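You operate a simulated robot arm through the tools that you are given. There is no shell and no other tool. Be economical: measure what you need, move in short steps, check, and stop when the job is done.

The job below is to be done with a simulated two-armed robot. You get a single attempt, and the scene is never put back.

JOB
Pick up the 12 mm hose clamp box from the shelf of the grey counter with one hand, pass it to the other hand and put it on the top of the cleaning cart. Set down upright: hose clamp box.
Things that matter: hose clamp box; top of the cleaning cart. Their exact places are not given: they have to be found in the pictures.

Only the result counts: the job must be done as asked and must still hold three seconds after the hand-in. Knocking over, shifting, dropping, spilling or breaking anything else fails it.

ROBOT AND FRAMES
Two 7-joint arms with two-finger parallel grippers on one trunk, on a base that drives. Base frame: it is fixed to the floor where the robot stands at the start and does not move with it; the origin is under the middle of the robot, x ahead of it, y to its left, z up. Readings come in m, rad, newtons and seconds.
The left shoulder is at the start at [0.06, 0.147, 0.393], the right one opposite. With the tool pointing down near the work surface each hand reaches from about 0.32 to 0.76 m from the robot's upright axis, wherever it stands, measured 20 degrees to its own side. Places, roughly: top of the cleaning cart [0.5, -3.9, 0.8]. Payload 3.43 kg a hand.
Tool frame (each hand has its own): the origin (TCP) lies between the finger pads and is the grasp point; the fingertips stand 0.03 m ahead of it; z points along the fingers, y is the line along which they close. The gripper opens to 0.094 m. The fingers are 0.028 m wide and 0.01 m thick; the gripper's body (0.05 by 0.096 m) begins 0.055 m behind the TCP.
Orientation is told as [roll, pitch, yaw] about the base's x, y, z axes, in that order, counted from this pose: with the fingers straight down and closing along the base's y, the tool's x points along the base's -x, its y along +y and its z along -z.

CONTROLS
- The arms move only by the tool arm_command. It takes "left_rows", "right_rows" or both (then of equal length, played together; a hand with none holds still); each is a list of rows, each a list of 7 numbers: the shift along the base's x, y, z in m, then the turn, a rotation vector about the base's x, y, z in rad, then the finger opening in m, from 0 to 0.094. In form: [[dx, dy, dz, wx, wy, wz, jaw], ...]. A call has 1 to 10 rows; each row shifts and turns the commanded pose from where the row before left it. A row lasts 0.2 s, in which the tool goes at most 0.05 m and 0.15 rad; a call with a longer step from one row to the next is refused whole, and so is a gripper value outside its range. Where a pose cannot be reached the arm comes as near as it can. A force on the tool above 40 N (or 10 N above the force at the start of the call, whichever is more), or a blocked arm, ends the call early, and 0.2 s more pass. Each finger travels about 0.072 m/s and halts on what it meets, pressing with about 44 N; the grip force reading is that of the motor and also rises with nothing between the fingers. The clock runs only during rows and for 0.2 s after the last one: add rows that do not move to give the fingers time. It gives the time, the measured TCP pose, the force on the tool (base axes), the opening and the grip force at its end, in the units of the frame above (readings bear some noise), with the torque about the TCP (base axes, N m) and any sound that the robot's microphone picked up, and new pictures: "pictures" is both (left out), scene, wrist or none (wrist: the cameras of the hands that moved).
- Cameras (640 x 400 px; columns grow to the right, rows downward): "scene" is now at [0.0408, -0.0441, 1.0184]; the picture's right is [-0.53, -0.85, 0.00], its down [-0.56, 0.35, -0.75] and it looks along [0.64, -0.40, -0.66] (base axes); focal length 291 px, centre (320, 200). "left" rides on the left gripper at [0.076, -0.014, -0.103] in its tool frame; the picture's right is [0.18, 0.98, 0.00], its down [-0.75, 0.14, -0.64] and it looks along [-0.63, 0.12, 0.77] (tool axes); focal length 243 px, centre (320, 200). "right" rides on the right gripper at [0.076, 0.014, -0.103] in its tool frame; the picture's right is [-0.18, 0.98, 0.00], its down [-0.75, -0.14, -0.64] and it looks along [-0.63, -0.12, 0.77] (tool axes); focal length 243 px, centre (320, 200).
- lift_body(by): slides the trunk up (or, below 0, down) by that many m; the arms and the scene camera ride with it, the base frame stays. It gives what a move gives, with no picture.
- roll_base(legs): drives the robot by 1 to 6 legs, each [ahead, left, turn to the left] in m, m and rad, along the robot's own axes; the way and the turn of a leg run together, so that a leg with both is an arc; at most 1.5 m and 3.142 rad a leg. The arms and the cameras ride along, it lands a little off, and it stops where it bumps. It gives what a move gives, and a new picture of the scene camera.
- head_to(pan, tilt): turns the head with the scene camera to pan (to the left, within 1.501 rad either way) and tilt (down, from -0.506 to 1.204), counted from straight ahead of the robot. It gives what a move gives, and a new picture of the scene camera.
- measure_at(camera, pixels): for up to 12 pixels [column, row] of the newest picture of that camera ("zoom" is the newest enlarged one), the place [x, y, z] in the base frame of the surface seen there, good to about 0.002 m. It takes no simulated time.
- zoom(camera, box): a new picture of the part [left, top, right, bottom] of that camera's present view, enlarged. It takes no simulated time.
- sign_off(): hands the job in; it is judged then, once.

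Work in short steps. Measure before you move; look again where a grasp or a placing could have gone wrong, and mend it. You have 80 turns and 260 pictures in all, those below and enlarged ones among them. Open the grippers and draw the arms clear of the work before you hand the job in, unless the task says otherwise; then end with one line.

The tools are called after "Call:" by a JSON object that holds its "fn" and its "kwargs". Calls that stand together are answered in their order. arm_command: Moves the arms, as the interface text tells. Its arguments: {"type":"object","properties":{"left_rows":{"type":"array"},"right_rows":{"type":"array"},"pictures":{"type":"string","enum":["both","scene","wrist","none"]}},"required":[]} The other tools are called the same way: lift_body (by) slides the trunk up or down; roll_base (legs) drives the base; head_to (pan, tilt) turns the head that bears the scene camera; measure_at (camera, pixels) gives the place of the surface under pixels of a picture; zoom (camera, box) takes an enlarged picture of a part of a camera's view; sign_off () hands the job in.

At the start:

```text
clock: 0.0
left_tcp_pos: [0.4495, 0.0071, 0.5689]
left_orientation: [0.0, -0.002, 0.0]
left_contact_force: [-0.1, -0.1, 0.0]
left_moment: [0.02, 0.03, 0.02]
left_finger_gap: 0.0943
left_grasp_force: 0.1
right_tcp_pos: [0.3958, -0.4823, 0.592]
right_orientation: [0.0, 0.002, 0.0]
right_contact_force: [0.2, -0.8, 0.1]
right_moment: [0.0, 0.02, -0.01]
right_finger_gap: 0.094
right_grasp_force: 0.1
trunk travel left (down, up): [-0.1, 0.15]
robot x, y, heading: [-0.0017, -0.0, -0.003]
head pan, tilt: [-0.553, 0.721]
```

scene: 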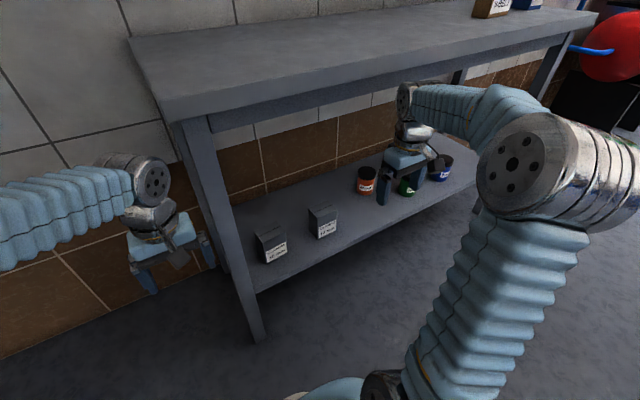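
right: 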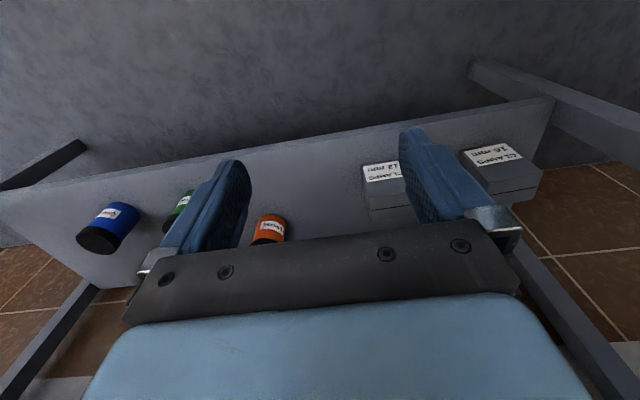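
left: 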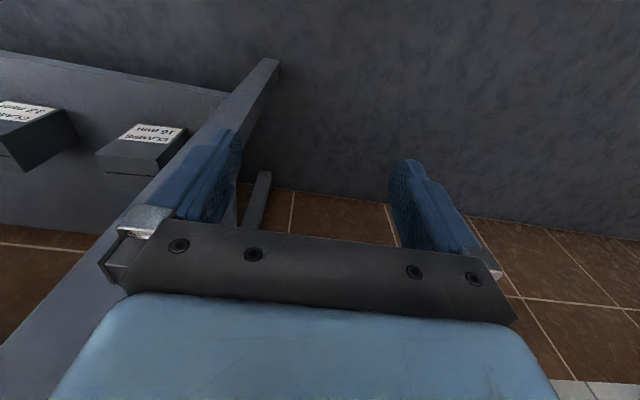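

The right wrist picture shows "12 mm" at (383,172) and "16 mm" at (492,155), so the 12 mm box should be the scene one at (323,220). I zoom to confirm and measure.

Call:
{"fn": "zoom", "kwargs": {"camera": "scene", "box": [230, 180, 390, 280]}}

Call:
{"fn": "measure_at", "kwargs": {"camera": "scene", "pixels": [[323, 211], [312, 210], [333, 207], [318, 238], [337, 230], [268, 236], [250, 285], [440, 210], [330, 265], [200, 115], [400, 60], [365, 185]]}}

Call:
{"fn": "zoom", "kwargs": {"camera": "right", "box": [340, 120, 560, 260]}}

```text
4.00 times, centred on (310, 230) of scene
```

zoom: 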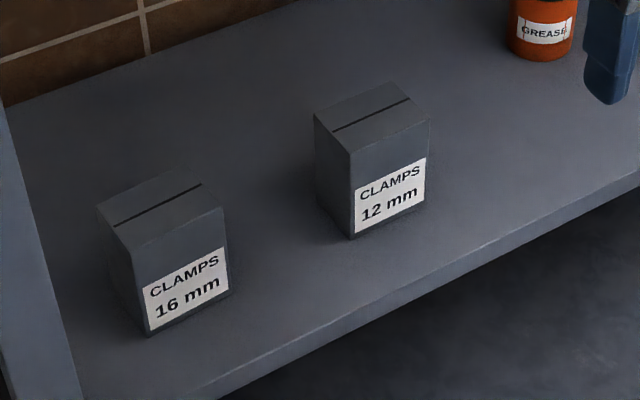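

```text
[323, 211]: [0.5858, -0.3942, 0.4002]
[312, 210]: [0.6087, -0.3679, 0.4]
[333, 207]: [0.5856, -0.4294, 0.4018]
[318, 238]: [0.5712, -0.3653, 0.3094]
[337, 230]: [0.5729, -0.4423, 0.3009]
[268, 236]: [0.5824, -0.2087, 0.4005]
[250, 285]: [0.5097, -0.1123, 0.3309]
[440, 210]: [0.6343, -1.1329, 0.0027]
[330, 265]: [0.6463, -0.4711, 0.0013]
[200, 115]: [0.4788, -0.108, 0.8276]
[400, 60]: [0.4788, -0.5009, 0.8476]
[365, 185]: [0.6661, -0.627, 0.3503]
```

```text
2.86 times, centred on (450, 190) of right
```

zoom: 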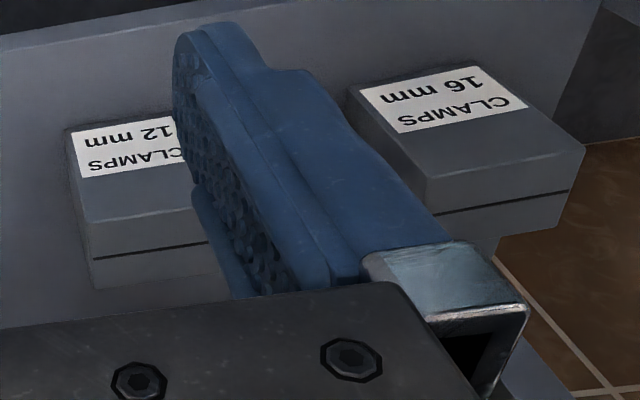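

The zoom confirms the 12 mm box is the one at (323,220). I measure its corners, the shelf edge and the counter's underside.

Call:
{"fn": "measure_at", "kwargs": {"camera": "scene", "pixels": [[310, 210], [328, 202], [336, 210], [319, 217], [319, 236], [335, 229], [300, 262], [305, 262], [300, 269], [345, 240], [290, 270], [295, 230]]}}

Call:
{"fn": "head_to", "kwargs": {"pan": -1.45, "tilt": 0.3}}

```text
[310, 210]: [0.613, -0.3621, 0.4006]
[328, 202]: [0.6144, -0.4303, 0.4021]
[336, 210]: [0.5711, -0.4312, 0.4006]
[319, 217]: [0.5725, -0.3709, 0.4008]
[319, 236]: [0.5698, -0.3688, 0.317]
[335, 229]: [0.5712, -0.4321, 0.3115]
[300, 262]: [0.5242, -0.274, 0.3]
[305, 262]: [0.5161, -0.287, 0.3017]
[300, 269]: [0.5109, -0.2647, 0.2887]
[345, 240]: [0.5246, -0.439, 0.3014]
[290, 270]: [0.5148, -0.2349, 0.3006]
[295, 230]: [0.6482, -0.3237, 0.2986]
```

```text
clock: 1.2
left_tcp_pos: [0.4497, 0.0067, 0.569]
left_orientation: [0.0, -0.002, 0.001]
left_contact_force: [-1.0, 0.0, 0.5]
left_moment: [-0.01, 0.0, 0.0]
left_finger_gap: 0.094
left_grasp_force: 0.1
right_tcp_pos: [0.3956, -0.4822, 0.5932]
right_orientation: [0.001, 0.0, -0.001]
right_contact_force: [0.7, -0.1, 0.8]
right_moment: [0.01, 0.01, 0.01]
right_finger_gap: 0.0939
right_grasp_force: 0.0
trunk travel left (down, up): [-0.1, 0.15]
robot x, y, heading: [-0.0015, 0.0005, -0.001]
head pan, tilt: [-1.45, 0.3]
```

scene: 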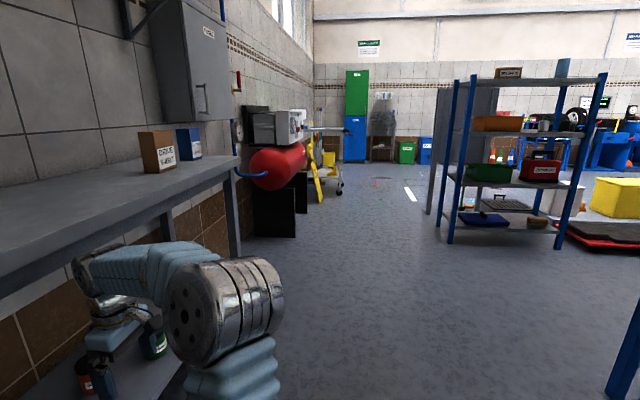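

The 12 mm box spans x≈0.570–0.617, y≈-0.363 to -0.434, z 0.30–0.40, and the shelf front edge is at x≈0.512. I turn the right hand to point forward (slightly down), in front of the box at low grip height, clear of the shelf.

Call:
{"fn": "arm_command", "kwargs": {"right_rows": [[0, 0.0083, -0.025, 0, -0.136, 0, 0.094], [0, 0.0083, -0.025, 0, -0.136, 0, 0.094], [0, 0.0083, -0.025, 0, -0.136, 0, 0.094], [0, 0.0083, -0.025, 0, -0.136, 0, 0.094], [0, 0.0083, -0.025, 0, -0.136, 0, 0.094], [0, 0.0083, -0.025, 0, -0.136, 0, 0.094], [0, 0.0083, -0.025, 0, -0.136, 0, 0.094], [0, 0.0083, -0.025, 0, -0.136, 0, 0.094], [0, 0.0083, -0.025, 0, -0.136, 0, 0.094], [0, 0.0083, -0.025, 0, -0.136, 0, 0.094]], "pictures": "wrist"}}

Call:
{"fn": "head_to", "kwargs": {"pan": -0.6, "tilt": 0.75}}

```text
clock: 3.4
left_tcp_pos: [0.4497, 0.0078, 0.569]
left_orientation: [0.002, -0.001, -0.001]
left_contact_force: [0.8, 0.5, 0.5]
left_moment: [-0.04, -0.02, 0.02]
left_finger_gap: 0.0939
left_grasp_force: 0.0
right_tcp_pos: [0.3956, -0.3975, 0.3583]
right_orientation: [0.039, -1.3, -0.003]
right_contact_force: [0.2, -0.4, -0.2]
right_moment: [0.01, 0.02, 0.0]
right_finger_gap: 0.094
right_grasp_force: 0.1
right hand out of reach, approached as far as the arm can: row 5, 6
trunk travel left (down, up): [-0.1, 0.15]
robot x, y, heading: [0.0014, -0.0035, -0.001]
head pan, tilt: [-1.45, 0.3]
```

right: 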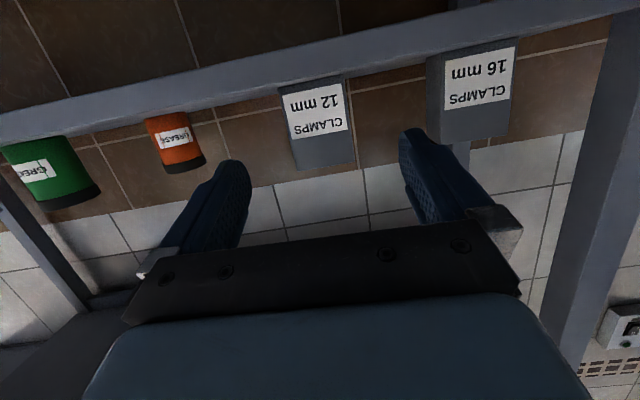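

```text
clock: 4.6
left_tcp_pos: [0.4503, 0.0078, 0.5688]
left_orientation: [-0.002, -0.002, 0.0]
left_contact_force: [0.4, -0.3, -1.3]
left_moment: [-0.01, 0.0, 0.05]
left_finger_gap: 0.094
left_grasp_force: 0.0
right_tcp_pos: [0.3982, -0.3955, 0.3572]
right_orientation: [0.052, -1.299, -0.014]
right_contact_force: [-0.1, 0.4, 0.3]
right_moment: [-0.01, -0.02, -0.01]
right_finger_gap: 0.094
right_grasp_force: 0.0
trunk travel left (down, up): [-0.1, 0.15]
robot x, y, heading: [-0.0001, -0.0023, -0.001]
head pan, tilt: [-0.6, 0.75]
```

scene: 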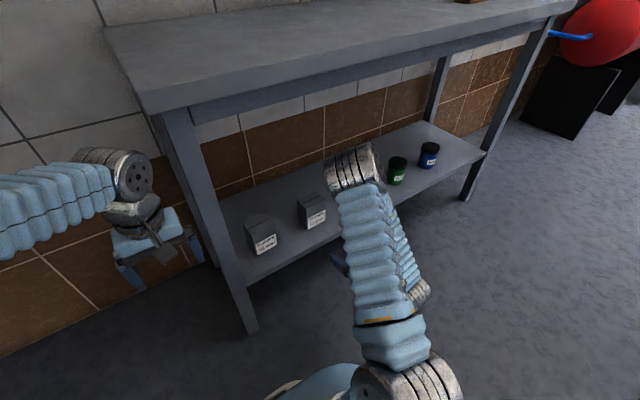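

The hand is nearly at the pose, with the elbow up near (352,165). I check how close the elbow is to the counter edge before pushing in.

Call:
{"fn": "measure_at", "kwargs": {"camera": "scene", "pixels": [[345, 160], [362, 150], [372, 170], [330, 180], [340, 265], [360, 100], [365, 112], [312, 203], [160, 100]]}}

Call:
{"fn": "zoom", "kwargs": {"camera": "scene", "box": [280, 110, 440, 330]}}

```text
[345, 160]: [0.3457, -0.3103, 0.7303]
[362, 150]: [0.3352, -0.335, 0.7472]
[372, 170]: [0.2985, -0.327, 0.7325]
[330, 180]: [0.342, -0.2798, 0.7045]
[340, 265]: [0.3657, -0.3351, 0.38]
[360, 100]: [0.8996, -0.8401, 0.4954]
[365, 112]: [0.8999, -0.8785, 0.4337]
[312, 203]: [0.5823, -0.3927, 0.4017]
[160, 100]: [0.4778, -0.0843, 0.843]
```

```text
1.82 times, centred on (360, 220) of scene
```

zoom: 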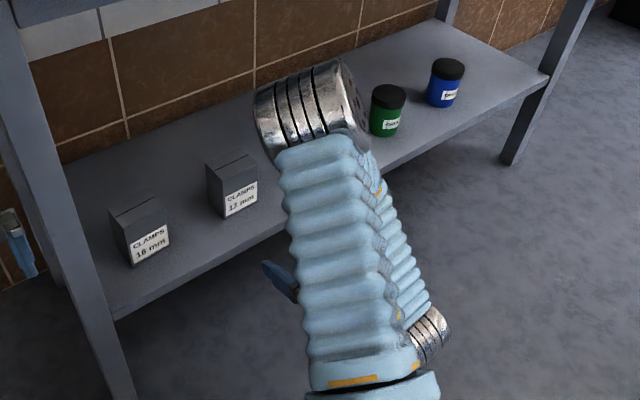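

The elbow sits at about x 0.35, z 0.74, below the counter underside; extending will lower it. I advance part of the way and recheck the alignment.

Call:
{"fn": "arm_command", "kwargs": {"right_rows": [[0.02, 0, 0, 0, 0, 0, 0.094], [0.025, 0, 0, 0, 0, 0, 0.094], [0.025, 0, 0, 0, 0, 0, 0.094], [0.015, 0, 0, 0, 0, 0, 0.094], [0, 0, 0, 0, 0, 0, 0.094]], "pictures": "both"}}

```text
clock: 5.8
left_tcp_pos: [0.4498, 0.0075, 0.5688]
left_orientation: [0.0, -0.002, -0.001]
left_contact_force: [-0.6, -0.3, -0.6]
left_moment: [0.02, 0.03, 0.02]
left_finger_gap: 0.0941
left_grasp_force: 0.0
right_tcp_pos: [0.4812, -0.3935, 0.3574]
right_orientation: [0.051, -1.301, -0.012]
right_contact_force: [0.0, -0.3, 0.5]
right_moment: [0.0, 0.0, 0.01]
right_finger_gap: 0.0937
right_grasp_force: 0.0
trunk travel left (down, up): [-0.1, 0.15]
robot x, y, heading: [0.0022, -0.0003, -0.004]
head pan, tilt: [-0.6, 0.75]
```

scene: 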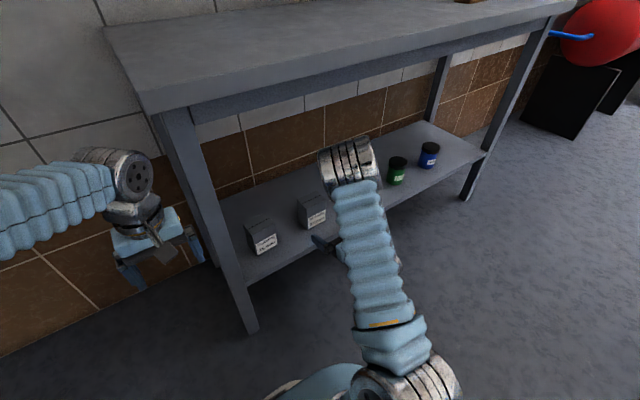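
right: 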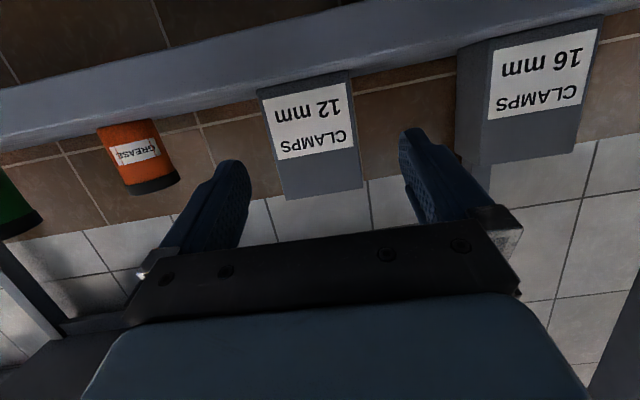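

The fingers straddle the 12 mm box. I fix the small twist and lower to grip height 0.333, then go in to x≈0.588.

Call:
{"fn": "arm_command", "kwargs": {"right_rows": [[0, -0.003, -0.012, -0.006, 0, -0.018, 0.094], [0, -0.0025, -0.012, -0.007, 0, -0.018, 0.094], [0.03, 0, 0, 0, 0, 0, 0.094], [0, 0, 0, 0, 0, 0, 0.094]], "pictures": "both"}}

```text
clock: 6.8
left_tcp_pos: [0.4496, 0.0082, 0.5691]
left_orientation: [0.0, -0.001, -0.002]
left_contact_force: [-0.7, 0.0, -0.6]
left_moment: [-0.02, -0.01, -0.01]
left_finger_gap: 0.0938
left_grasp_force: 0.1
right_tcp_pos: [0.5128, -0.4021, 0.3342]
right_orientation: [0.004, -1.3, -0.005]
right_contact_force: [0.2, 0.4, 1.2]
right_moment: [0.01, 0.0, -0.01]
right_finger_gap: 0.0943
right_grasp_force: 0.0
trunk travel left (down, up): [-0.1, 0.15]
robot x, y, heading: [-0.0024, -0.0022, -0.002]
head pan, tilt: [-0.6, 0.75]
```

scene: 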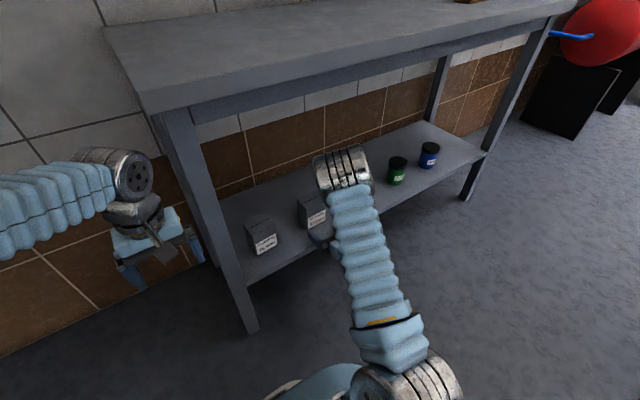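
right: 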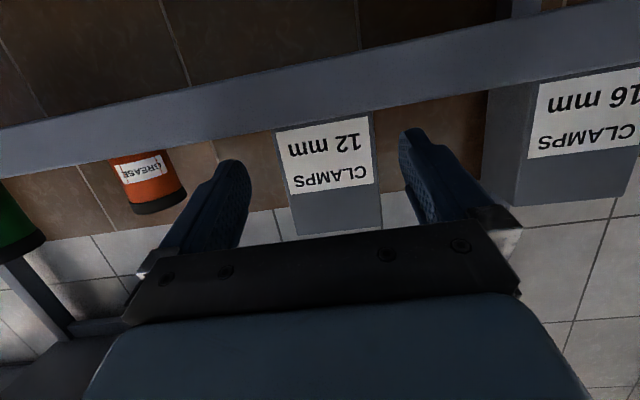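

Orientation is square now. I measure the box's front edges with the wrist camera for centring.

Call:
{"fn": "measure_at", "kwargs": {"camera": "right", "pixels": [[284, 170], [293, 210], [377, 160], [371, 130], [379, 205], [335, 210], [335, 145], [340, 112]]}}

```text
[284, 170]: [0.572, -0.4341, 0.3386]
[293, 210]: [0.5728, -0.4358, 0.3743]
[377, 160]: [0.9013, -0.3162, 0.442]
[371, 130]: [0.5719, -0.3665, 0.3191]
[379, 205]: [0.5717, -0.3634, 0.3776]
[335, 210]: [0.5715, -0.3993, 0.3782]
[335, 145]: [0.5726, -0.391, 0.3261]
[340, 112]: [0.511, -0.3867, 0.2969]
```

Box centre is y≈-0.400, so I slide in 0.075 m with a 2 mm nudge to the left.

Call:
{"fn": "arm_command", "kwargs": {"right_rows": [[0.025, 0.002, 0, 0, 0, 0, 0.094], [0.025, 0, 0, 0, 0, 0, 0.094], [0.025, 0, 0, 0, 0, 0, 0.094], [0, 0, 0, 0, 0, 0, 0.094]], "pictures": "wrist"}}

```text
clock: 7.8
left_tcp_pos: [0.4495, 0.0074, 0.5687]
left_orientation: [0.0, -0.001, 0.0]
left_contact_force: [-0.9, 0.6, 0.5]
left_moment: [0.01, -0.02, 0.02]
left_finger_gap: 0.094
left_grasp_force: 0.0
right_tcp_pos: [0.586, -0.4003, 0.3336]
right_orientation: [0.002, -1.301, -0.003]
right_contact_force: [-0.2, 0.0, 0.7]
right_moment: [-0.01, -0.03, 0.0]
right_finger_gap: 0.0941
right_grasp_force: 0.1
trunk travel left (down, up): [-0.1, 0.15]
robot x, y, heading: [-0.0013, 0.002, -0.0]
head pan, tilt: [-0.6, 0.75]
```

right: 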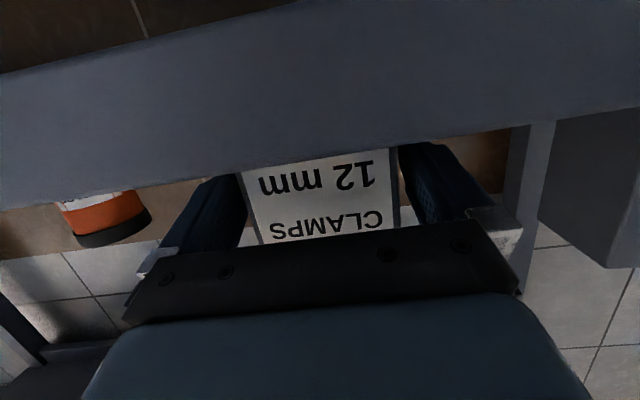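

The box lies between the fingers. I close the gripper in place.

Call:
{"fn": "arm_command", "kwargs": {"right_rows": [[0, 0, 0, 0, 0, 0, 0.075], [0, 0, 0, 0, 0, 0, 0.05], [0, 0, 0, 0, 0, 0, 0.04], [0, 0, 0, 0, 0, 0, 0.04]], "pictures": "wrist"}}

```text
clock: 8.8
left_tcp_pos: [0.4502, 0.0068, 0.5688]
left_orientation: [-0.001, -0.002, 0.001]
left_contact_force: [0.5, 1.0, -0.3]
left_moment: [-0.01, 0.02, 0.0]
left_finger_gap: 0.0941
left_grasp_force: 0.0
right_tcp_pos: [0.5865, -0.4006, 0.333]
right_orientation: [0.002, -1.299, -0.002]
right_contact_force: [0.8, 0.1, 0.1]
right_moment: [0.02, -0.06, 0.06]
right_finger_gap: 0.079
right_grasp_force: 43.9
trunk travel left (down, up): [-0.1, 0.15]
robot x, y, heading: [0.0024, 0.0013, -0.005]
head pan, tilt: [-0.6, 0.75]
```

right: 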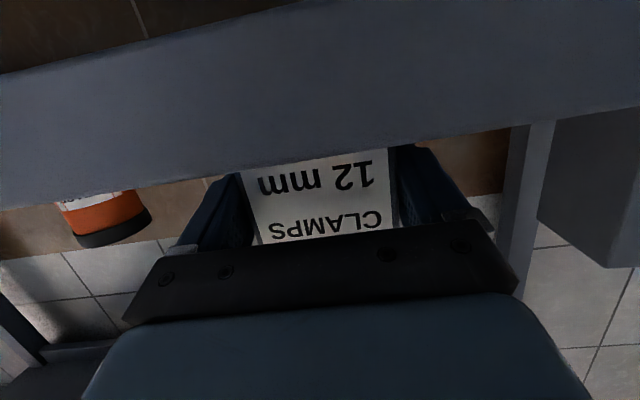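

Gripped at a 0.079 m gap with 43.9 N. I lift 4 cm straight up and check the load.

Call:
{"fn": "arm_command", "kwargs": {"right_rows": [[0, 0, 0.01, 0, 0, 0, 0.04], [0, 0, 0.015, 0, 0, 0, 0.04], [0, 0, 0.015, 0, 0, 0, 0.04], [0, 0, 0, 0, 0, 0, 0.04]], "pictures": "both"}}

```text
clock: 9.8
left_tcp_pos: [0.4507, 0.0075, 0.5669]
left_orientation: [-0.001, -0.002, 0.001]
left_contact_force: [0.0, -0.2, -0.6]
left_moment: [0.03, -0.01, 0.03]
left_finger_gap: 0.0938
left_grasp_force: 0.1
right_tcp_pos: [0.5871, -0.3998, 0.3745]
right_orientation: [0.003, -1.299, -0.004]
right_contact_force: [0.4, -0.6, -2.7]
right_moment: [0.04, 0.04, -0.02]
right_finger_gap: 0.0789
right_grasp_force: 43.9
trunk travel left (down, up): [-0.1, 0.15]
robot x, y, heading: [0.0011, -0.0, -0.002]
head pan, tilt: [-0.6, 0.75]
```

scene: 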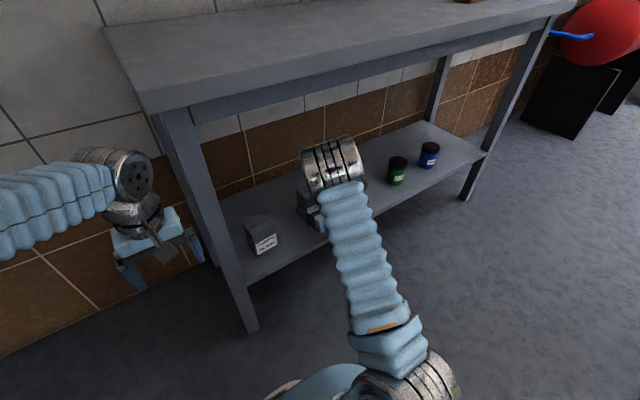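
right: 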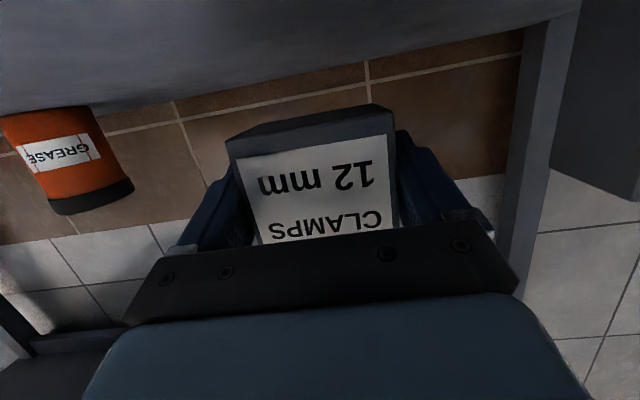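

The box is held (about 0.27 kg). I withdraw it horizontally out of the shelf.

Call:
{"fn": "arm_command", "kwargs": {"right_rows": [[-0.02, 0, 0, 0, 0, 0, 0.04], [-0.03, 0, 0, 0, 0, 0, 0.04], [-0.03, 0, 0, 0, 0, 0, 0.04], [-0.03, 0, 0, 0, 0, 0, 0.04], [-0.03, 0, 0, 0, 0, 0, 0.04], [-0.03, 0, 0, 0, 0, 0, 0.04], [0, 0, 0, 0, 0, 0, 0.04]], "pictures": "scene"}}

Call:
{"fn": "head_to", "kwargs": {"pan": -1.5, "tilt": 0.5}}

Call:
{"fn": "head_to", "kwargs": {"pan": 1.5, "tilt": 0.5}}

```text
clock: 11.4
left_tcp_pos: [0.4505, 0.0072, 0.5684]
left_orientation: [-0.001, 0.001, 0.0]
left_contact_force: [0.3, 0.6, 1.3]
left_moment: [-0.03, -0.02, 0.03]
left_finger_gap: 0.094
left_grasp_force: 0.1
right_tcp_pos: [0.4161, -0.3998, 0.3712]
right_orientation: [0.004, -1.3, -0.003]
right_contact_force: [0.3, -0.2, -1.5]
right_moment: [0.02, 0.03, 0.0]
right_finger_gap: 0.0791
right_grasp_force: 43.6
trunk travel left (down, up): [-0.1, 0.15]
robot x, y, heading: [0.0004, -0.0004, 0.006]
head pan, tilt: [-0.6, 0.75]
```

scene: 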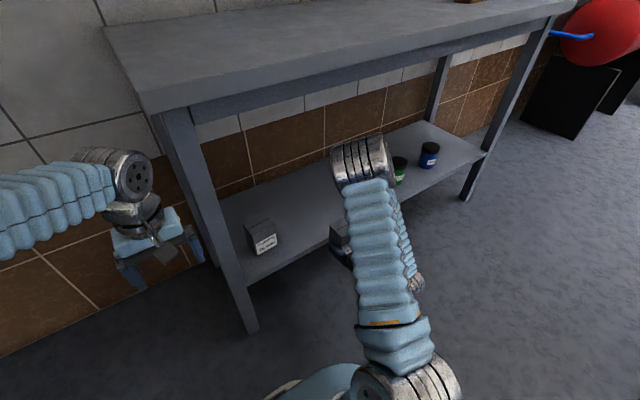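

```text
clock: 12.6
left_tcp_pos: [0.4498, 0.0066, 0.5692]
left_orientation: [0.0, 0.0, 0.0]
left_contact_force: [0.1, -0.2, 1.1]
left_moment: [0.0, 0.01, 0.0]
left_finger_gap: 0.0939
left_grasp_force: 0.1
right_tcp_pos: [0.4153, -0.4001, 0.3699]
right_orientation: [0.002, -1.3, -0.004]
right_contact_force: [0.4, 0.0, -2.4]
right_moment: [0.01, 0.07, 0.03]
right_finger_gap: 0.079
right_grasp_force: 44.4
trunk travel left (down, up): [-0.1, 0.15]
robot x, y, heading: [-0.0005, 0.0008, -0.002]
head pan, tilt: [-1.499, 0.499]
```

scene: 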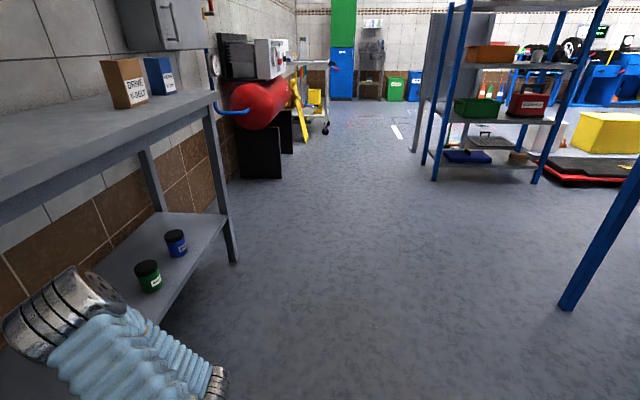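

```text
clock: 15.2
left_tcp_pos: [0.4498, 0.0075, 0.568]
left_orientation: [-0.001, -0.002, 0.002]
left_contact_force: [-1.1, 0.2, -1.0]
left_moment: [0.01, 0.0, 0.03]
left_finger_gap: 0.0941
left_grasp_force: 0.0
right_tcp_pos: [0.4159, -0.4006, 0.3712]
right_orientation: [0.004, -1.3, -0.002]
right_contact_force: [-0.4, -0.4, -1.8]
right_moment: [0.01, 0.02, -0.02]
right_finger_gap: 0.0788
right_grasp_force: 43.9
trunk travel left (down, up): [-0.1, 0.15]
robot x, y, heading: [-0.0021, 0.0034, 0.004]
head pan, tilt: [1.499, 0.499]
```

scene: 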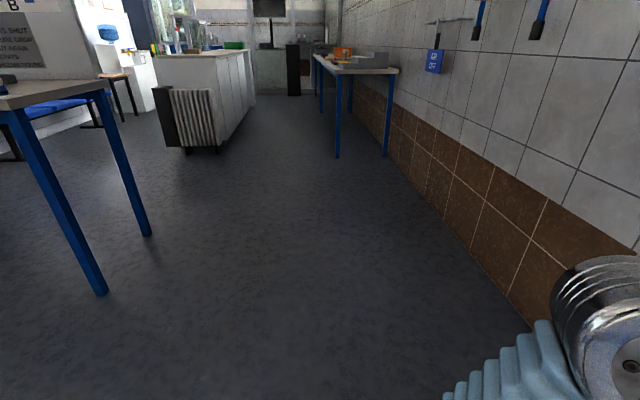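

A blue-legged table is somewhere behind. I measure how far before backing up.

Call:
{"fn": "measure_at", "kwargs": {"camera": "scene", "pixels": [[100, 290], [148, 234], [105, 85], [20, 92]]}}

Call:
{"fn": "head_to", "kwargs": {"pan": -1.5, "tilt": 0.3}}

```text
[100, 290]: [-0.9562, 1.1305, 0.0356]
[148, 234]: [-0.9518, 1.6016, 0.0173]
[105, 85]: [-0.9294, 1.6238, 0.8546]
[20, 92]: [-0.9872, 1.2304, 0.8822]
```

```text
clock: 17.8
left_tcp_pos: [0.4494, 0.0075, 0.5695]
left_orientation: [0.001, 0.0, 0.0]
left_contact_force: [0.0, -0.2, 0.0]
left_moment: [0.03, -0.04, 0.05]
left_finger_gap: 0.0938
left_grasp_force: 0.1
right_tcp_pos: [0.4164, -0.4002, 0.3706]
right_orientation: [0.003, -1.303, -0.004]
right_contact_force: [0.5, -0.4, -2.2]
right_moment: [0.01, 0.02, 0.0]
right_finger_gap: 0.0787
right_grasp_force: 44.2
trunk travel left (down, up): [-0.1, 0.15]
robot x, y, heading: [0.0036, -0.0027, 0.002]
head pan, tilt: [-1.499, 0.3]
```

scene: 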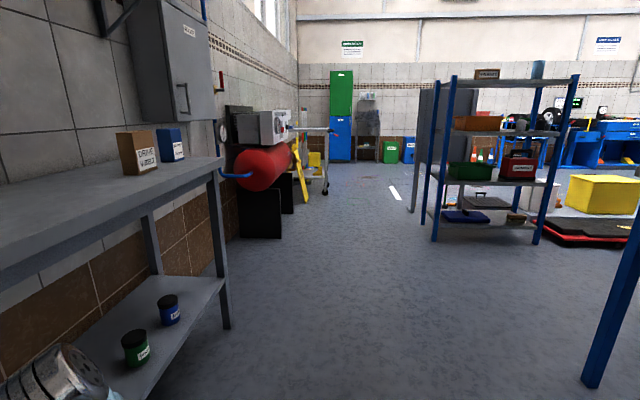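

I measure the right-hand blue leg, the aisle obstacles and the cart region around (315,150), and zoom in on it.

Call:
{"fn": "measure_at", "kwargs": {"camera": "scene", "pixels": [[590, 375], [228, 325], [280, 236], [310, 130], [325, 128], [325, 192], [304, 200], [305, 152], [435, 238], [262, 185], [293, 212], [632, 225]]}}

Call:
{"fn": "zoom", "kwargs": {"camera": "scene", "box": [230, 90, 390, 220]}}

```text
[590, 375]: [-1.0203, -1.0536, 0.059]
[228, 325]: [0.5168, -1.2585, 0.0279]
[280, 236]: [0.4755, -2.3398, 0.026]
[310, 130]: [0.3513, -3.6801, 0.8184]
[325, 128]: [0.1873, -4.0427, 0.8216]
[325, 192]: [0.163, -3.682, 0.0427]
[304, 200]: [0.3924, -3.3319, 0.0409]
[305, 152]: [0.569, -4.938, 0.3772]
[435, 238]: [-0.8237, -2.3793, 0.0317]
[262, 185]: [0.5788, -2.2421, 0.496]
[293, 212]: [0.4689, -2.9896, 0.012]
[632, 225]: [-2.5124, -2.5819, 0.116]
```

```text
3.08 times, centred on (310, 155) of scene
```

zoom: 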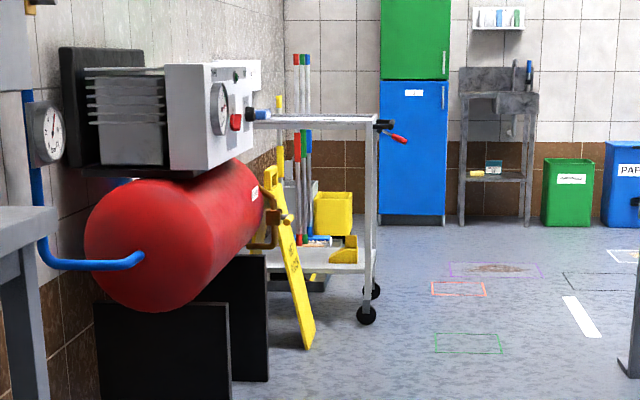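

The cart top is at z≈0.82, x from ~0.2 inward, y≈-3.7 to -4.2, with a yellow sign leaning at its near end; approach from its -x side. First I back off 0.3 m from the counter (table legs are at x≈-1.0).

Call:
{"fn": "roll_base", "kwargs": {"legs": [[-0.3, 0, 0]]}}

Call:
{"fn": "head_to", "kwargs": {"pan": -0.2, "tilt": 0.9}}

```text
clock: 19.8
left_tcp_pos: [0.1529, 0.0079, 0.5686]
left_orientation: [0.0, -0.001, 0.002]
left_contact_force: [0.1, -0.2, 0.0]
left_moment: [0.03, -0.01, 0.01]
left_finger_gap: 0.0942
left_grasp_force: 0.0
right_tcp_pos: [0.12, -0.4003, 0.3708]
right_orientation: [0.002, -1.301, -0.001]
right_contact_force: [0.0, -0.5, -2.6]
right_moment: [-0.01, 0.08, 0.02]
right_finger_gap: 0.079
right_grasp_force: 44.3
trunk travel left (down, up): [-0.1, 0.15]
robot x, y, heading: [-0.2955, -0.0023, 0.004]
head pan, tilt: [-1.499, 0.3]
```

scene: 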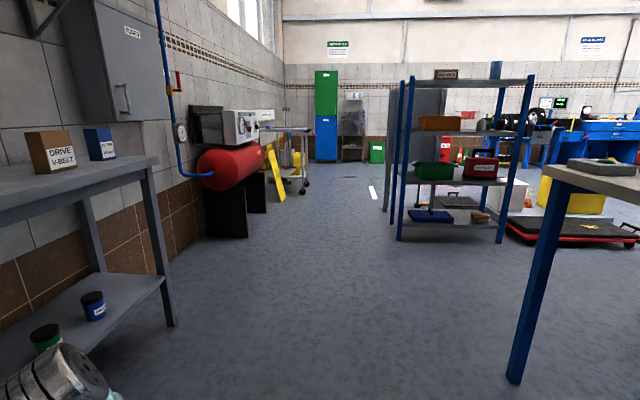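

```text
clock: 21.3
left_tcp_pos: [0.152, 0.0078, 0.569]
left_orientation: [0.001, -0.001, 0.001]
left_contact_force: [0.0, 0.5, 0.4]
left_moment: [-0.02, -0.01, 0.0]
left_finger_gap: 0.094
left_grasp_force: 0.0
right_tcp_pos: [0.1182, -0.4001, 0.3705]
right_orientation: [0.003, -1.301, 0.001]
right_contact_force: [-0.1, 0.2, -2.3]
right_moment: [0.0, 0.03, -0.03]
right_finger_gap: 0.0787
right_grasp_force: 43.9
trunk travel left (down, up): [-0.1, 0.15]
robot x, y, heading: [-0.2966, -0.0006, 0.003]
head pan, tilt: [-0.201, 0.901]
```

scene: 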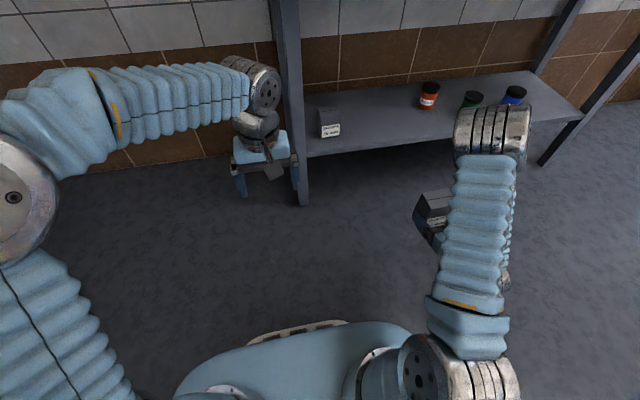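

There is room now. For the handover I turn the right hand toward the left (fingers to +y) so its elbow stays clear, and will let the left come from above; first half of the turn now.

Call:
{"fn": "arm_command", "kwargs": {"right_rows": [[0.01, 0.01, 0, 0, 0, 0.13, 0.04], [0.01, 0.01, 0, 0, 0, 0.13, 0.04], [0.01, 0.01, 0, 0, 0, 0.13, 0.04], [0.01, 0.01, 0, 0, 0, 0.13, 0.04], [0.01, 0.01, 0, 0, 0, 0.13, 0.04], [0.01, 0.01, 0, 0, 0, 0.13, 0.04], [0, 0, 0, 0, 0, 0, 0.04]], "pictures": "scene"}}

```text
clock: 22.9
left_tcp_pos: [0.1503, 0.0073, 0.5684]
left_orientation: [0.0, 0.0, 0.001]
left_contact_force: [0.3, 0.1, 0.1]
left_moment: [-0.01, 0.03, -0.02]
left_finger_gap: 0.094
left_grasp_force: 0.0
right_tcp_pos: [0.1784, -0.339, 0.3708]
right_orientation: [0.002, -1.299, 0.782]
right_contact_force: [-0.4, -0.8, -2.6]
right_moment: [-0.01, 0.05, -0.04]
right_finger_gap: 0.079
right_grasp_force: 43.8
trunk travel left (down, up): [-0.1, 0.15]
robot x, y, heading: [-0.2982, -0.0002, 0.004]
head pan, tilt: [-0.201, 0.901]
```

scene: 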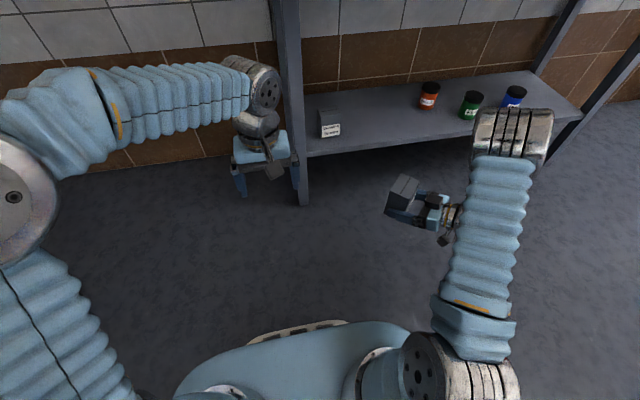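

The turn works and the elbow moved outward. I complete the turn to about 1.57 and bring the box toward the middle.

Call:
{"fn": "arm_command", "kwargs": {"right_rows": [[0.005, 0.02, 0, 0, 0, 0.131, 0.04], [0.005, 0.02, 0, 0, 0, 0.131, 0.04], [0.005, 0.02, 0, 0, 0, 0.131, 0.04], [0.003, 0.02, 0, 0, 0, 0.131, 0.04], [0.003, 0.02, 0, 0, 0, 0.131, 0.04], [0, 0.02, 0, 0, 0, 0.131, 0.04], [0, 0.02, 0, 0, 0, 0, 0.04], [0, 0.01, 0, 0, 0, 0, 0.04], [0, 0, 0, 0, 0, 0, 0.04]], "pictures": "scene"}}

```text
clock: 24.9
left_tcp_pos: [0.1516, 0.0076, 0.5695]
left_orientation: [-0.001, 0.0, 0.0]
left_contact_force: [0.1, 0.6, 0.0]
left_moment: [-0.03, 0.01, 0.0]
left_finger_gap: 0.0942
left_grasp_force: 0.1
right_tcp_pos: [0.2008, -0.1907, 0.3709]
right_orientation: [0.002, -1.301, 1.567]
right_contact_force: [0.6, 0.1, -2.0]
right_moment: [-0.01, -0.04, -0.03]
right_finger_gap: 0.0786
right_grasp_force: 43.9
trunk travel left (down, up): [-0.1, 0.15]
robot x, y, heading: [-0.297, 0.0012, 0.005]
head pan, tilt: [-0.201, 0.901]
```

scene: 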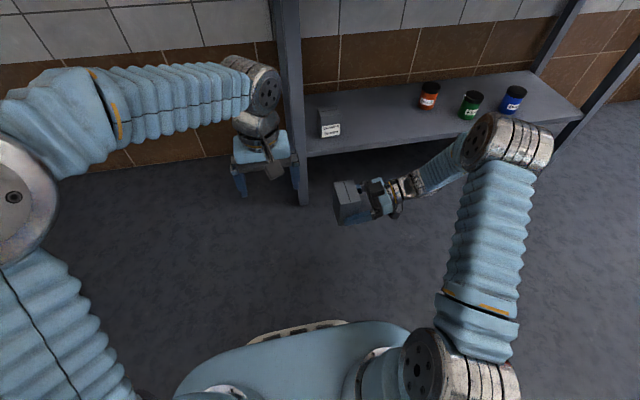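

Very clear layout. I bring the box another 8 cm left and then zoom in to measure it.

Call:
{"fn": "arm_command", "kwargs": {"right_rows": [[0, 0.02, 0, 0, 0, 0, 0.04], [0, 0.03, 0, 0, 0, 0, 0.04], [0, 0.03, 0, 0, 0, 0, 0.04], [0, 0, 0, 0, 0, 0, 0.04]], "pictures": "scene"}}

Call:
{"fn": "zoom", "kwargs": {"camera": "scene", "box": [220, 120, 400, 240]}}

```text
clock: 25.9
left_tcp_pos: [0.1523, 0.0081, 0.5681]
left_orientation: [-0.001, -0.002, 0.001]
left_contact_force: [0.2, 0.9, 0.1]
left_moment: [0.0, -0.01, 0.01]
left_finger_gap: 0.0941
left_grasp_force: 0.0
right_tcp_pos: [0.2002, -0.1094, 0.3708]
right_orientation: [0.004, -1.301, 1.564]
right_contact_force: [-0.4, 0.5, -2.1]
right_moment: [-0.01, -0.04, -0.03]
right_finger_gap: 0.0787
right_grasp_force: 43.7
trunk travel left (down, up): [-0.1, 0.15]
robot x, y, heading: [-0.3003, 0.0023, -0.001]
head pan, tilt: [-0.201, 0.901]
```

scene: 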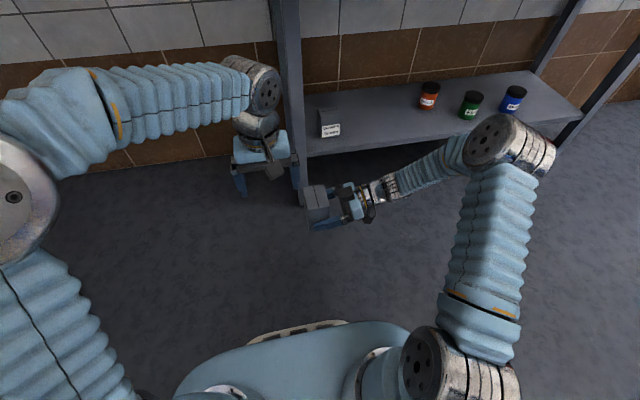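

```text
3.33 times, centred on (310, 180) of scene
```

zoom: 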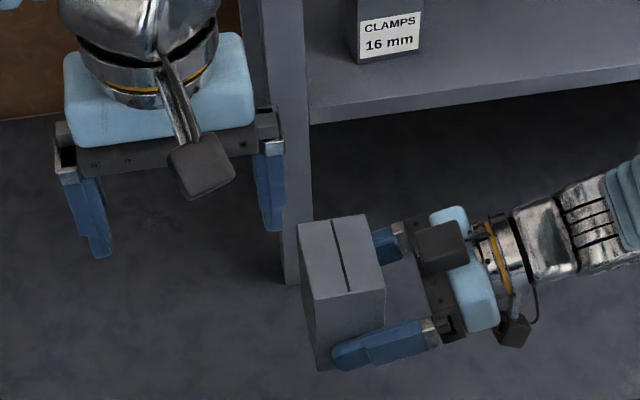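

I measure the box's top corners and the dark block on the right gripper at (440,245) that may obstruct the left hand.

Call:
{"fn": "measure_at", "kwargs": {"camera": "zoom", "pixels": [[302, 228], [362, 220], [382, 288], [318, 298], [345, 255], [440, 250], [440, 228], [418, 240], [515, 332], [445, 325], [405, 232], [200, 175]]}}

```text
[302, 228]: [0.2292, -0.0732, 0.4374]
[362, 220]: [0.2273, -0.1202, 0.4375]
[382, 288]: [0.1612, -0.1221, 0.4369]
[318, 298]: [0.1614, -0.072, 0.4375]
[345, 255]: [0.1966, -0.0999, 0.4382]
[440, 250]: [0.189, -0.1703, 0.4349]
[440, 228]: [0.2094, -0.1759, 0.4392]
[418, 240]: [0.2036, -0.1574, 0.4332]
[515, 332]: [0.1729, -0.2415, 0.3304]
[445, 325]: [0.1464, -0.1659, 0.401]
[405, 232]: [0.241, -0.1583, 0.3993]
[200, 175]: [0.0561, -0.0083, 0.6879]
```

Box top centre is (0.195, -0.097, 0.437); gap between its label face (y -0.1235) and the right gripper's block (y≈-0.156) is 32 mm, enough for one finger. I move the left hand above it with a 0.072 opening.

Call:
{"fn": "arm_command", "kwargs": {"left_rows": [[0.01, -0.025, 0, 0, 0, 0, 0.08], [0.01, -0.025, 0, 0, 0, 0, 0.072], [0.01, -0.025, 0, 0, 0, 0, 0.072], [0.0135, -0.03, 0, 0, 0, 0, 0.072], [0, 0, -0.02, 0, 0, 0, 0.072], [0, 0, -0.02, 0, 0, 0, 0.072], [0, 0, -0.01, 0, 0, 0, 0.072], [0, 0, 0, 0, 0, 0, 0.072]], "pictures": "both"}}

Call:
{"fn": "zoom", "kwargs": {"camera": "scene", "box": [220, 100, 400, 220]}}

```text
clock: 27.7
left_tcp_pos: [0.1972, -0.0974, 0.5182]
left_orientation: [0.0, -0.001, 0.002]
left_contact_force: [0.3, -0.2, 0.0]
left_moment: [-0.03, 0.03, 0.03]
left_finger_gap: 0.072
left_grasp_force: 0.0
right_tcp_pos: [0.1995, -0.1118, 0.3715]
right_orientation: [0.004, -1.299, 1.566]
right_contact_force: [0.4, 0.0, -2.1]
right_moment: [-0.03, 0.02, -0.02]
right_finger_gap: 0.079
right_grasp_force: 44.1
trunk travel left (down, up): [-0.1, 0.15]
robot x, y, heading: [-0.3001, 0.0019, -0.003]
head pan, tilt: [-0.201, 0.901]
```

scene: 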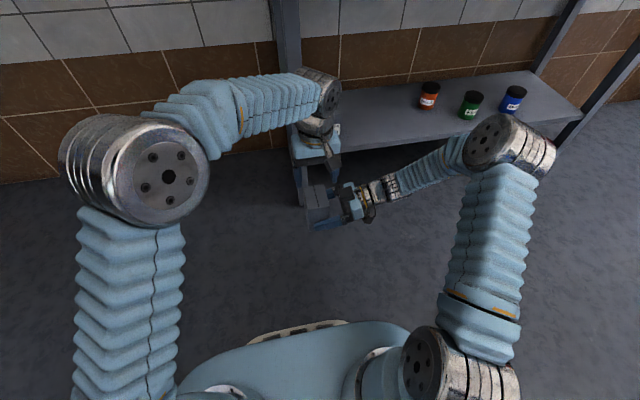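
left: 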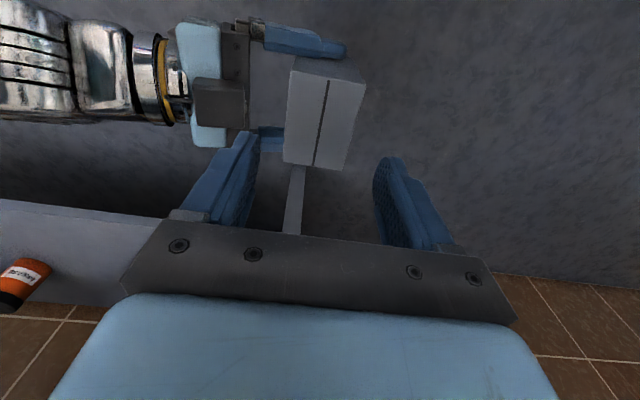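

```text
3.33 times, centred on (310, 160) of scene
```

zoom: 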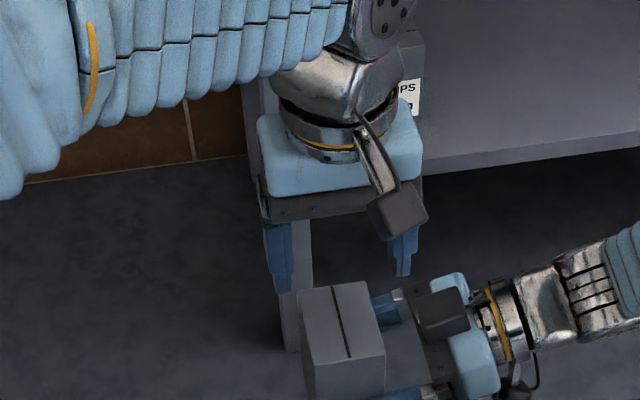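

The left fingers straddle the box in y. I descend in two parts to z≈0.427 (fingertips 4 cm below the box top), watching the force.

Call:
{"fn": "arm_command", "kwargs": {"left_rows": [[-0.002, 0, -0.02, 0, 0, 0, 0.072], [0, 0, -0.02, 0, 0, 0, 0.072], [0, 0, -0.01, 0, 0, 0, 0.072], [0, 0, 0, 0, 0, 0, 0.072]], "pictures": "wrist"}}

```text
clock: 28.7
left_tcp_pos: [0.1947, -0.0973, 0.4688]
left_orientation: [0.001, -0.002, 0.002]
left_contact_force: [0.6, 0.4, -0.6]
left_moment: [-0.01, 0.05, 0.0]
left_finger_gap: 0.0716
left_grasp_force: 0.0
right_tcp_pos: [0.199, -0.1106, 0.3715]
right_orientation: [0.004, -1.301, 1.565]
right_contact_force: [0.3, -0.5, -2.8]
right_moment: [-0.03, -0.01, -0.01]
right_finger_gap: 0.0788
right_grasp_force: 43.7
trunk travel left (down, up): [-0.1, 0.15]
robot x, y, heading: [-0.2996, -0.0005, -0.002]
head pan, tilt: [-0.201, 0.901]
```

left: 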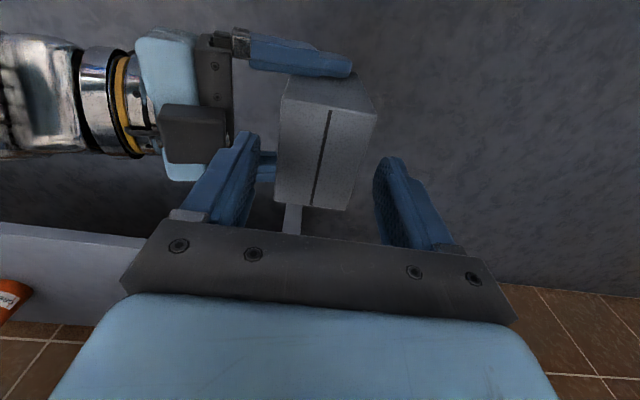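

Both fingers clear the box and the right gripper's block. I finish the descent.

Call:
{"fn": "arm_command", "kwargs": {"left_rows": [[0, 0, -0.015, 0, 0, 0, 0.072], [0, 0, -0.015, 0, 0, 0, 0.072], [0, 0, -0.012, 0, 0, 0, 0.072], [0, 0, 0, 0, 0, 0, 0.072]], "pictures": "both"}}

Call:
{"fn": "zoom", "kwargs": {"camera": "scene", "box": [240, 120, 400, 240]}}

```text
clock: 29.7
left_tcp_pos: [0.1948, -0.0975, 0.4268]
left_orientation: [0.0, -0.002, 0.003]
left_contact_force: [-0.7, 0.9, -0.3]
left_moment: [0.03, 0.01, -0.04]
left_finger_gap: 0.0719
left_grasp_force: 0.1
right_tcp_pos: [0.1984, -0.1101, 0.3708]
right_orientation: [0.003, -1.301, 1.568]
right_contact_force: [-0.2, -0.2, -2.0]
right_moment: [0.0, -0.01, -0.02]
right_finger_gap: 0.0789
right_grasp_force: 43.3
trunk travel left (down, up): [-0.1, 0.15]
robot x, y, heading: [-0.298, 0.0022, -0.004]
head pan, tilt: [-0.201, 0.901]
```

scene: 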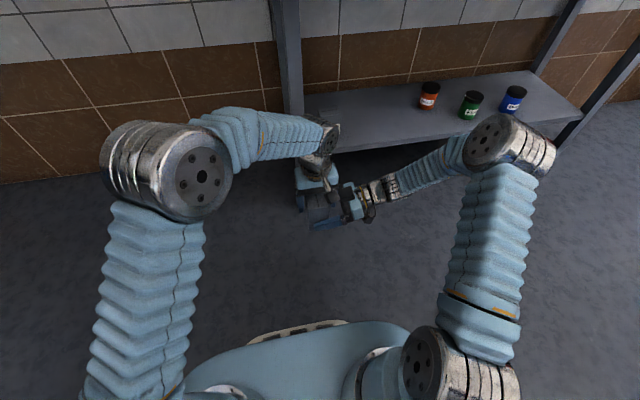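
left: 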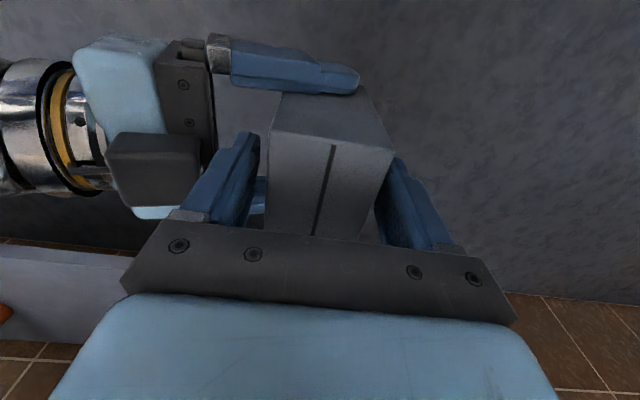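

```text
3.33 times, centred on (320, 180) of scene
```

zoom: 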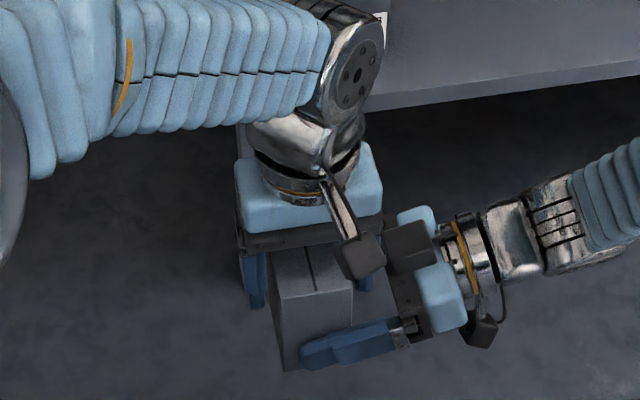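

Positioned around the box with no contact. I close the left hand.

Call:
{"fn": "arm_command", "kwargs": {"left_rows": [[0, 0, 0, 0, 0, 0, 0.055], [0, 0, 0, 0, 0, 0, 0.04], [0, 0, 0, 0, 0, 0, 0.025], [0, 0, 0, 0, 0, 0, 0.025]], "pictures": "wrist"}}

```text
clock: 30.7
left_tcp_pos: [0.1966, -0.0961, 0.4275]
left_orientation: [0.002, -0.001, 0.002]
left_contact_force: [0.3, 3.8, -0.5]
left_moment: [0.08, -0.04, 0.0]
left_finger_gap: 0.059
left_grasp_force: 44.3
right_tcp_pos: [0.1996, -0.1113, 0.3716]
right_orientation: [0.003, -1.3, 1.567]
right_contact_force: [0.2, -4.0, -0.4]
right_moment: [0.11, 0.04, -0.02]
right_finger_gap: 0.0787
right_grasp_force: 43.5
trunk travel left (down, up): [-0.1, 0.15]
robot x, y, heading: [-0.2962, -0.0019, 0.004]
head pan, tilt: [-0.201, 0.901]
```

left: 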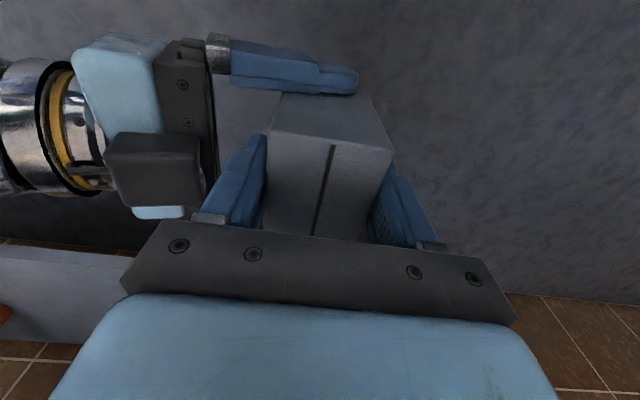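

The left holds at 44 N. I open the right hand fully, still in place.

Call:
{"fn": "arm_command", "kwargs": {"right_rows": [[0, 0, 0, 0, 0, 0, 0.085], [0, 0, 0, 0, 0, 0, 0.094], [0, 0, 0, 0, 0, 0, 0.094]], "left_rows": [[0, 0, 0, 0, 0, 0, 0.025], [0, 0, 0, 0, 0, 0, 0.025], [0, 0, 0, 0, 0, 0, 0.025]], "pictures": "wrist"}}

```text
clock: 31.5
left_tcp_pos: [0.1946, -0.0965, 0.4273]
left_orientation: [0.001, 0.0, 0.004]
left_contact_force: [0.2, -0.5, -0.1]
left_moment: [0.01, -0.04, 0.01]
left_finger_gap: 0.0591
left_grasp_force: 43.8
right_tcp_pos: [0.2004, -0.1105, 0.371]
right_orientation: [0.003, -1.301, 1.566]
right_contact_force: [-1.3, 0.4, 0.2]
right_moment: [0.01, 0.03, -0.01]
right_finger_gap: 0.0942
right_grasp_force: 0.1
trunk travel left (down, up): [-0.1, 0.15]
robot x, y, heading: [-0.2988, -0.002, 0.001]
head pan, tilt: [-0.201, 0.901]
```

right: 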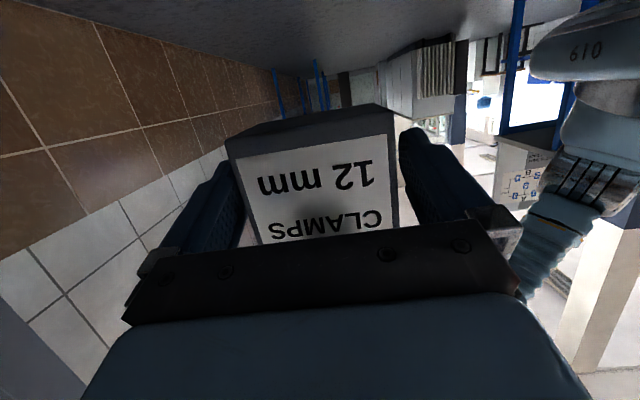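
left: 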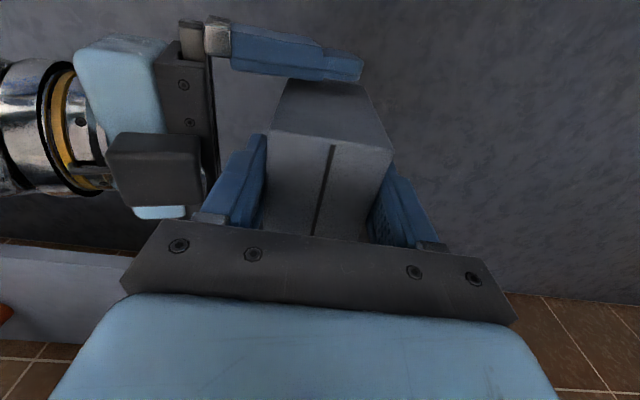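

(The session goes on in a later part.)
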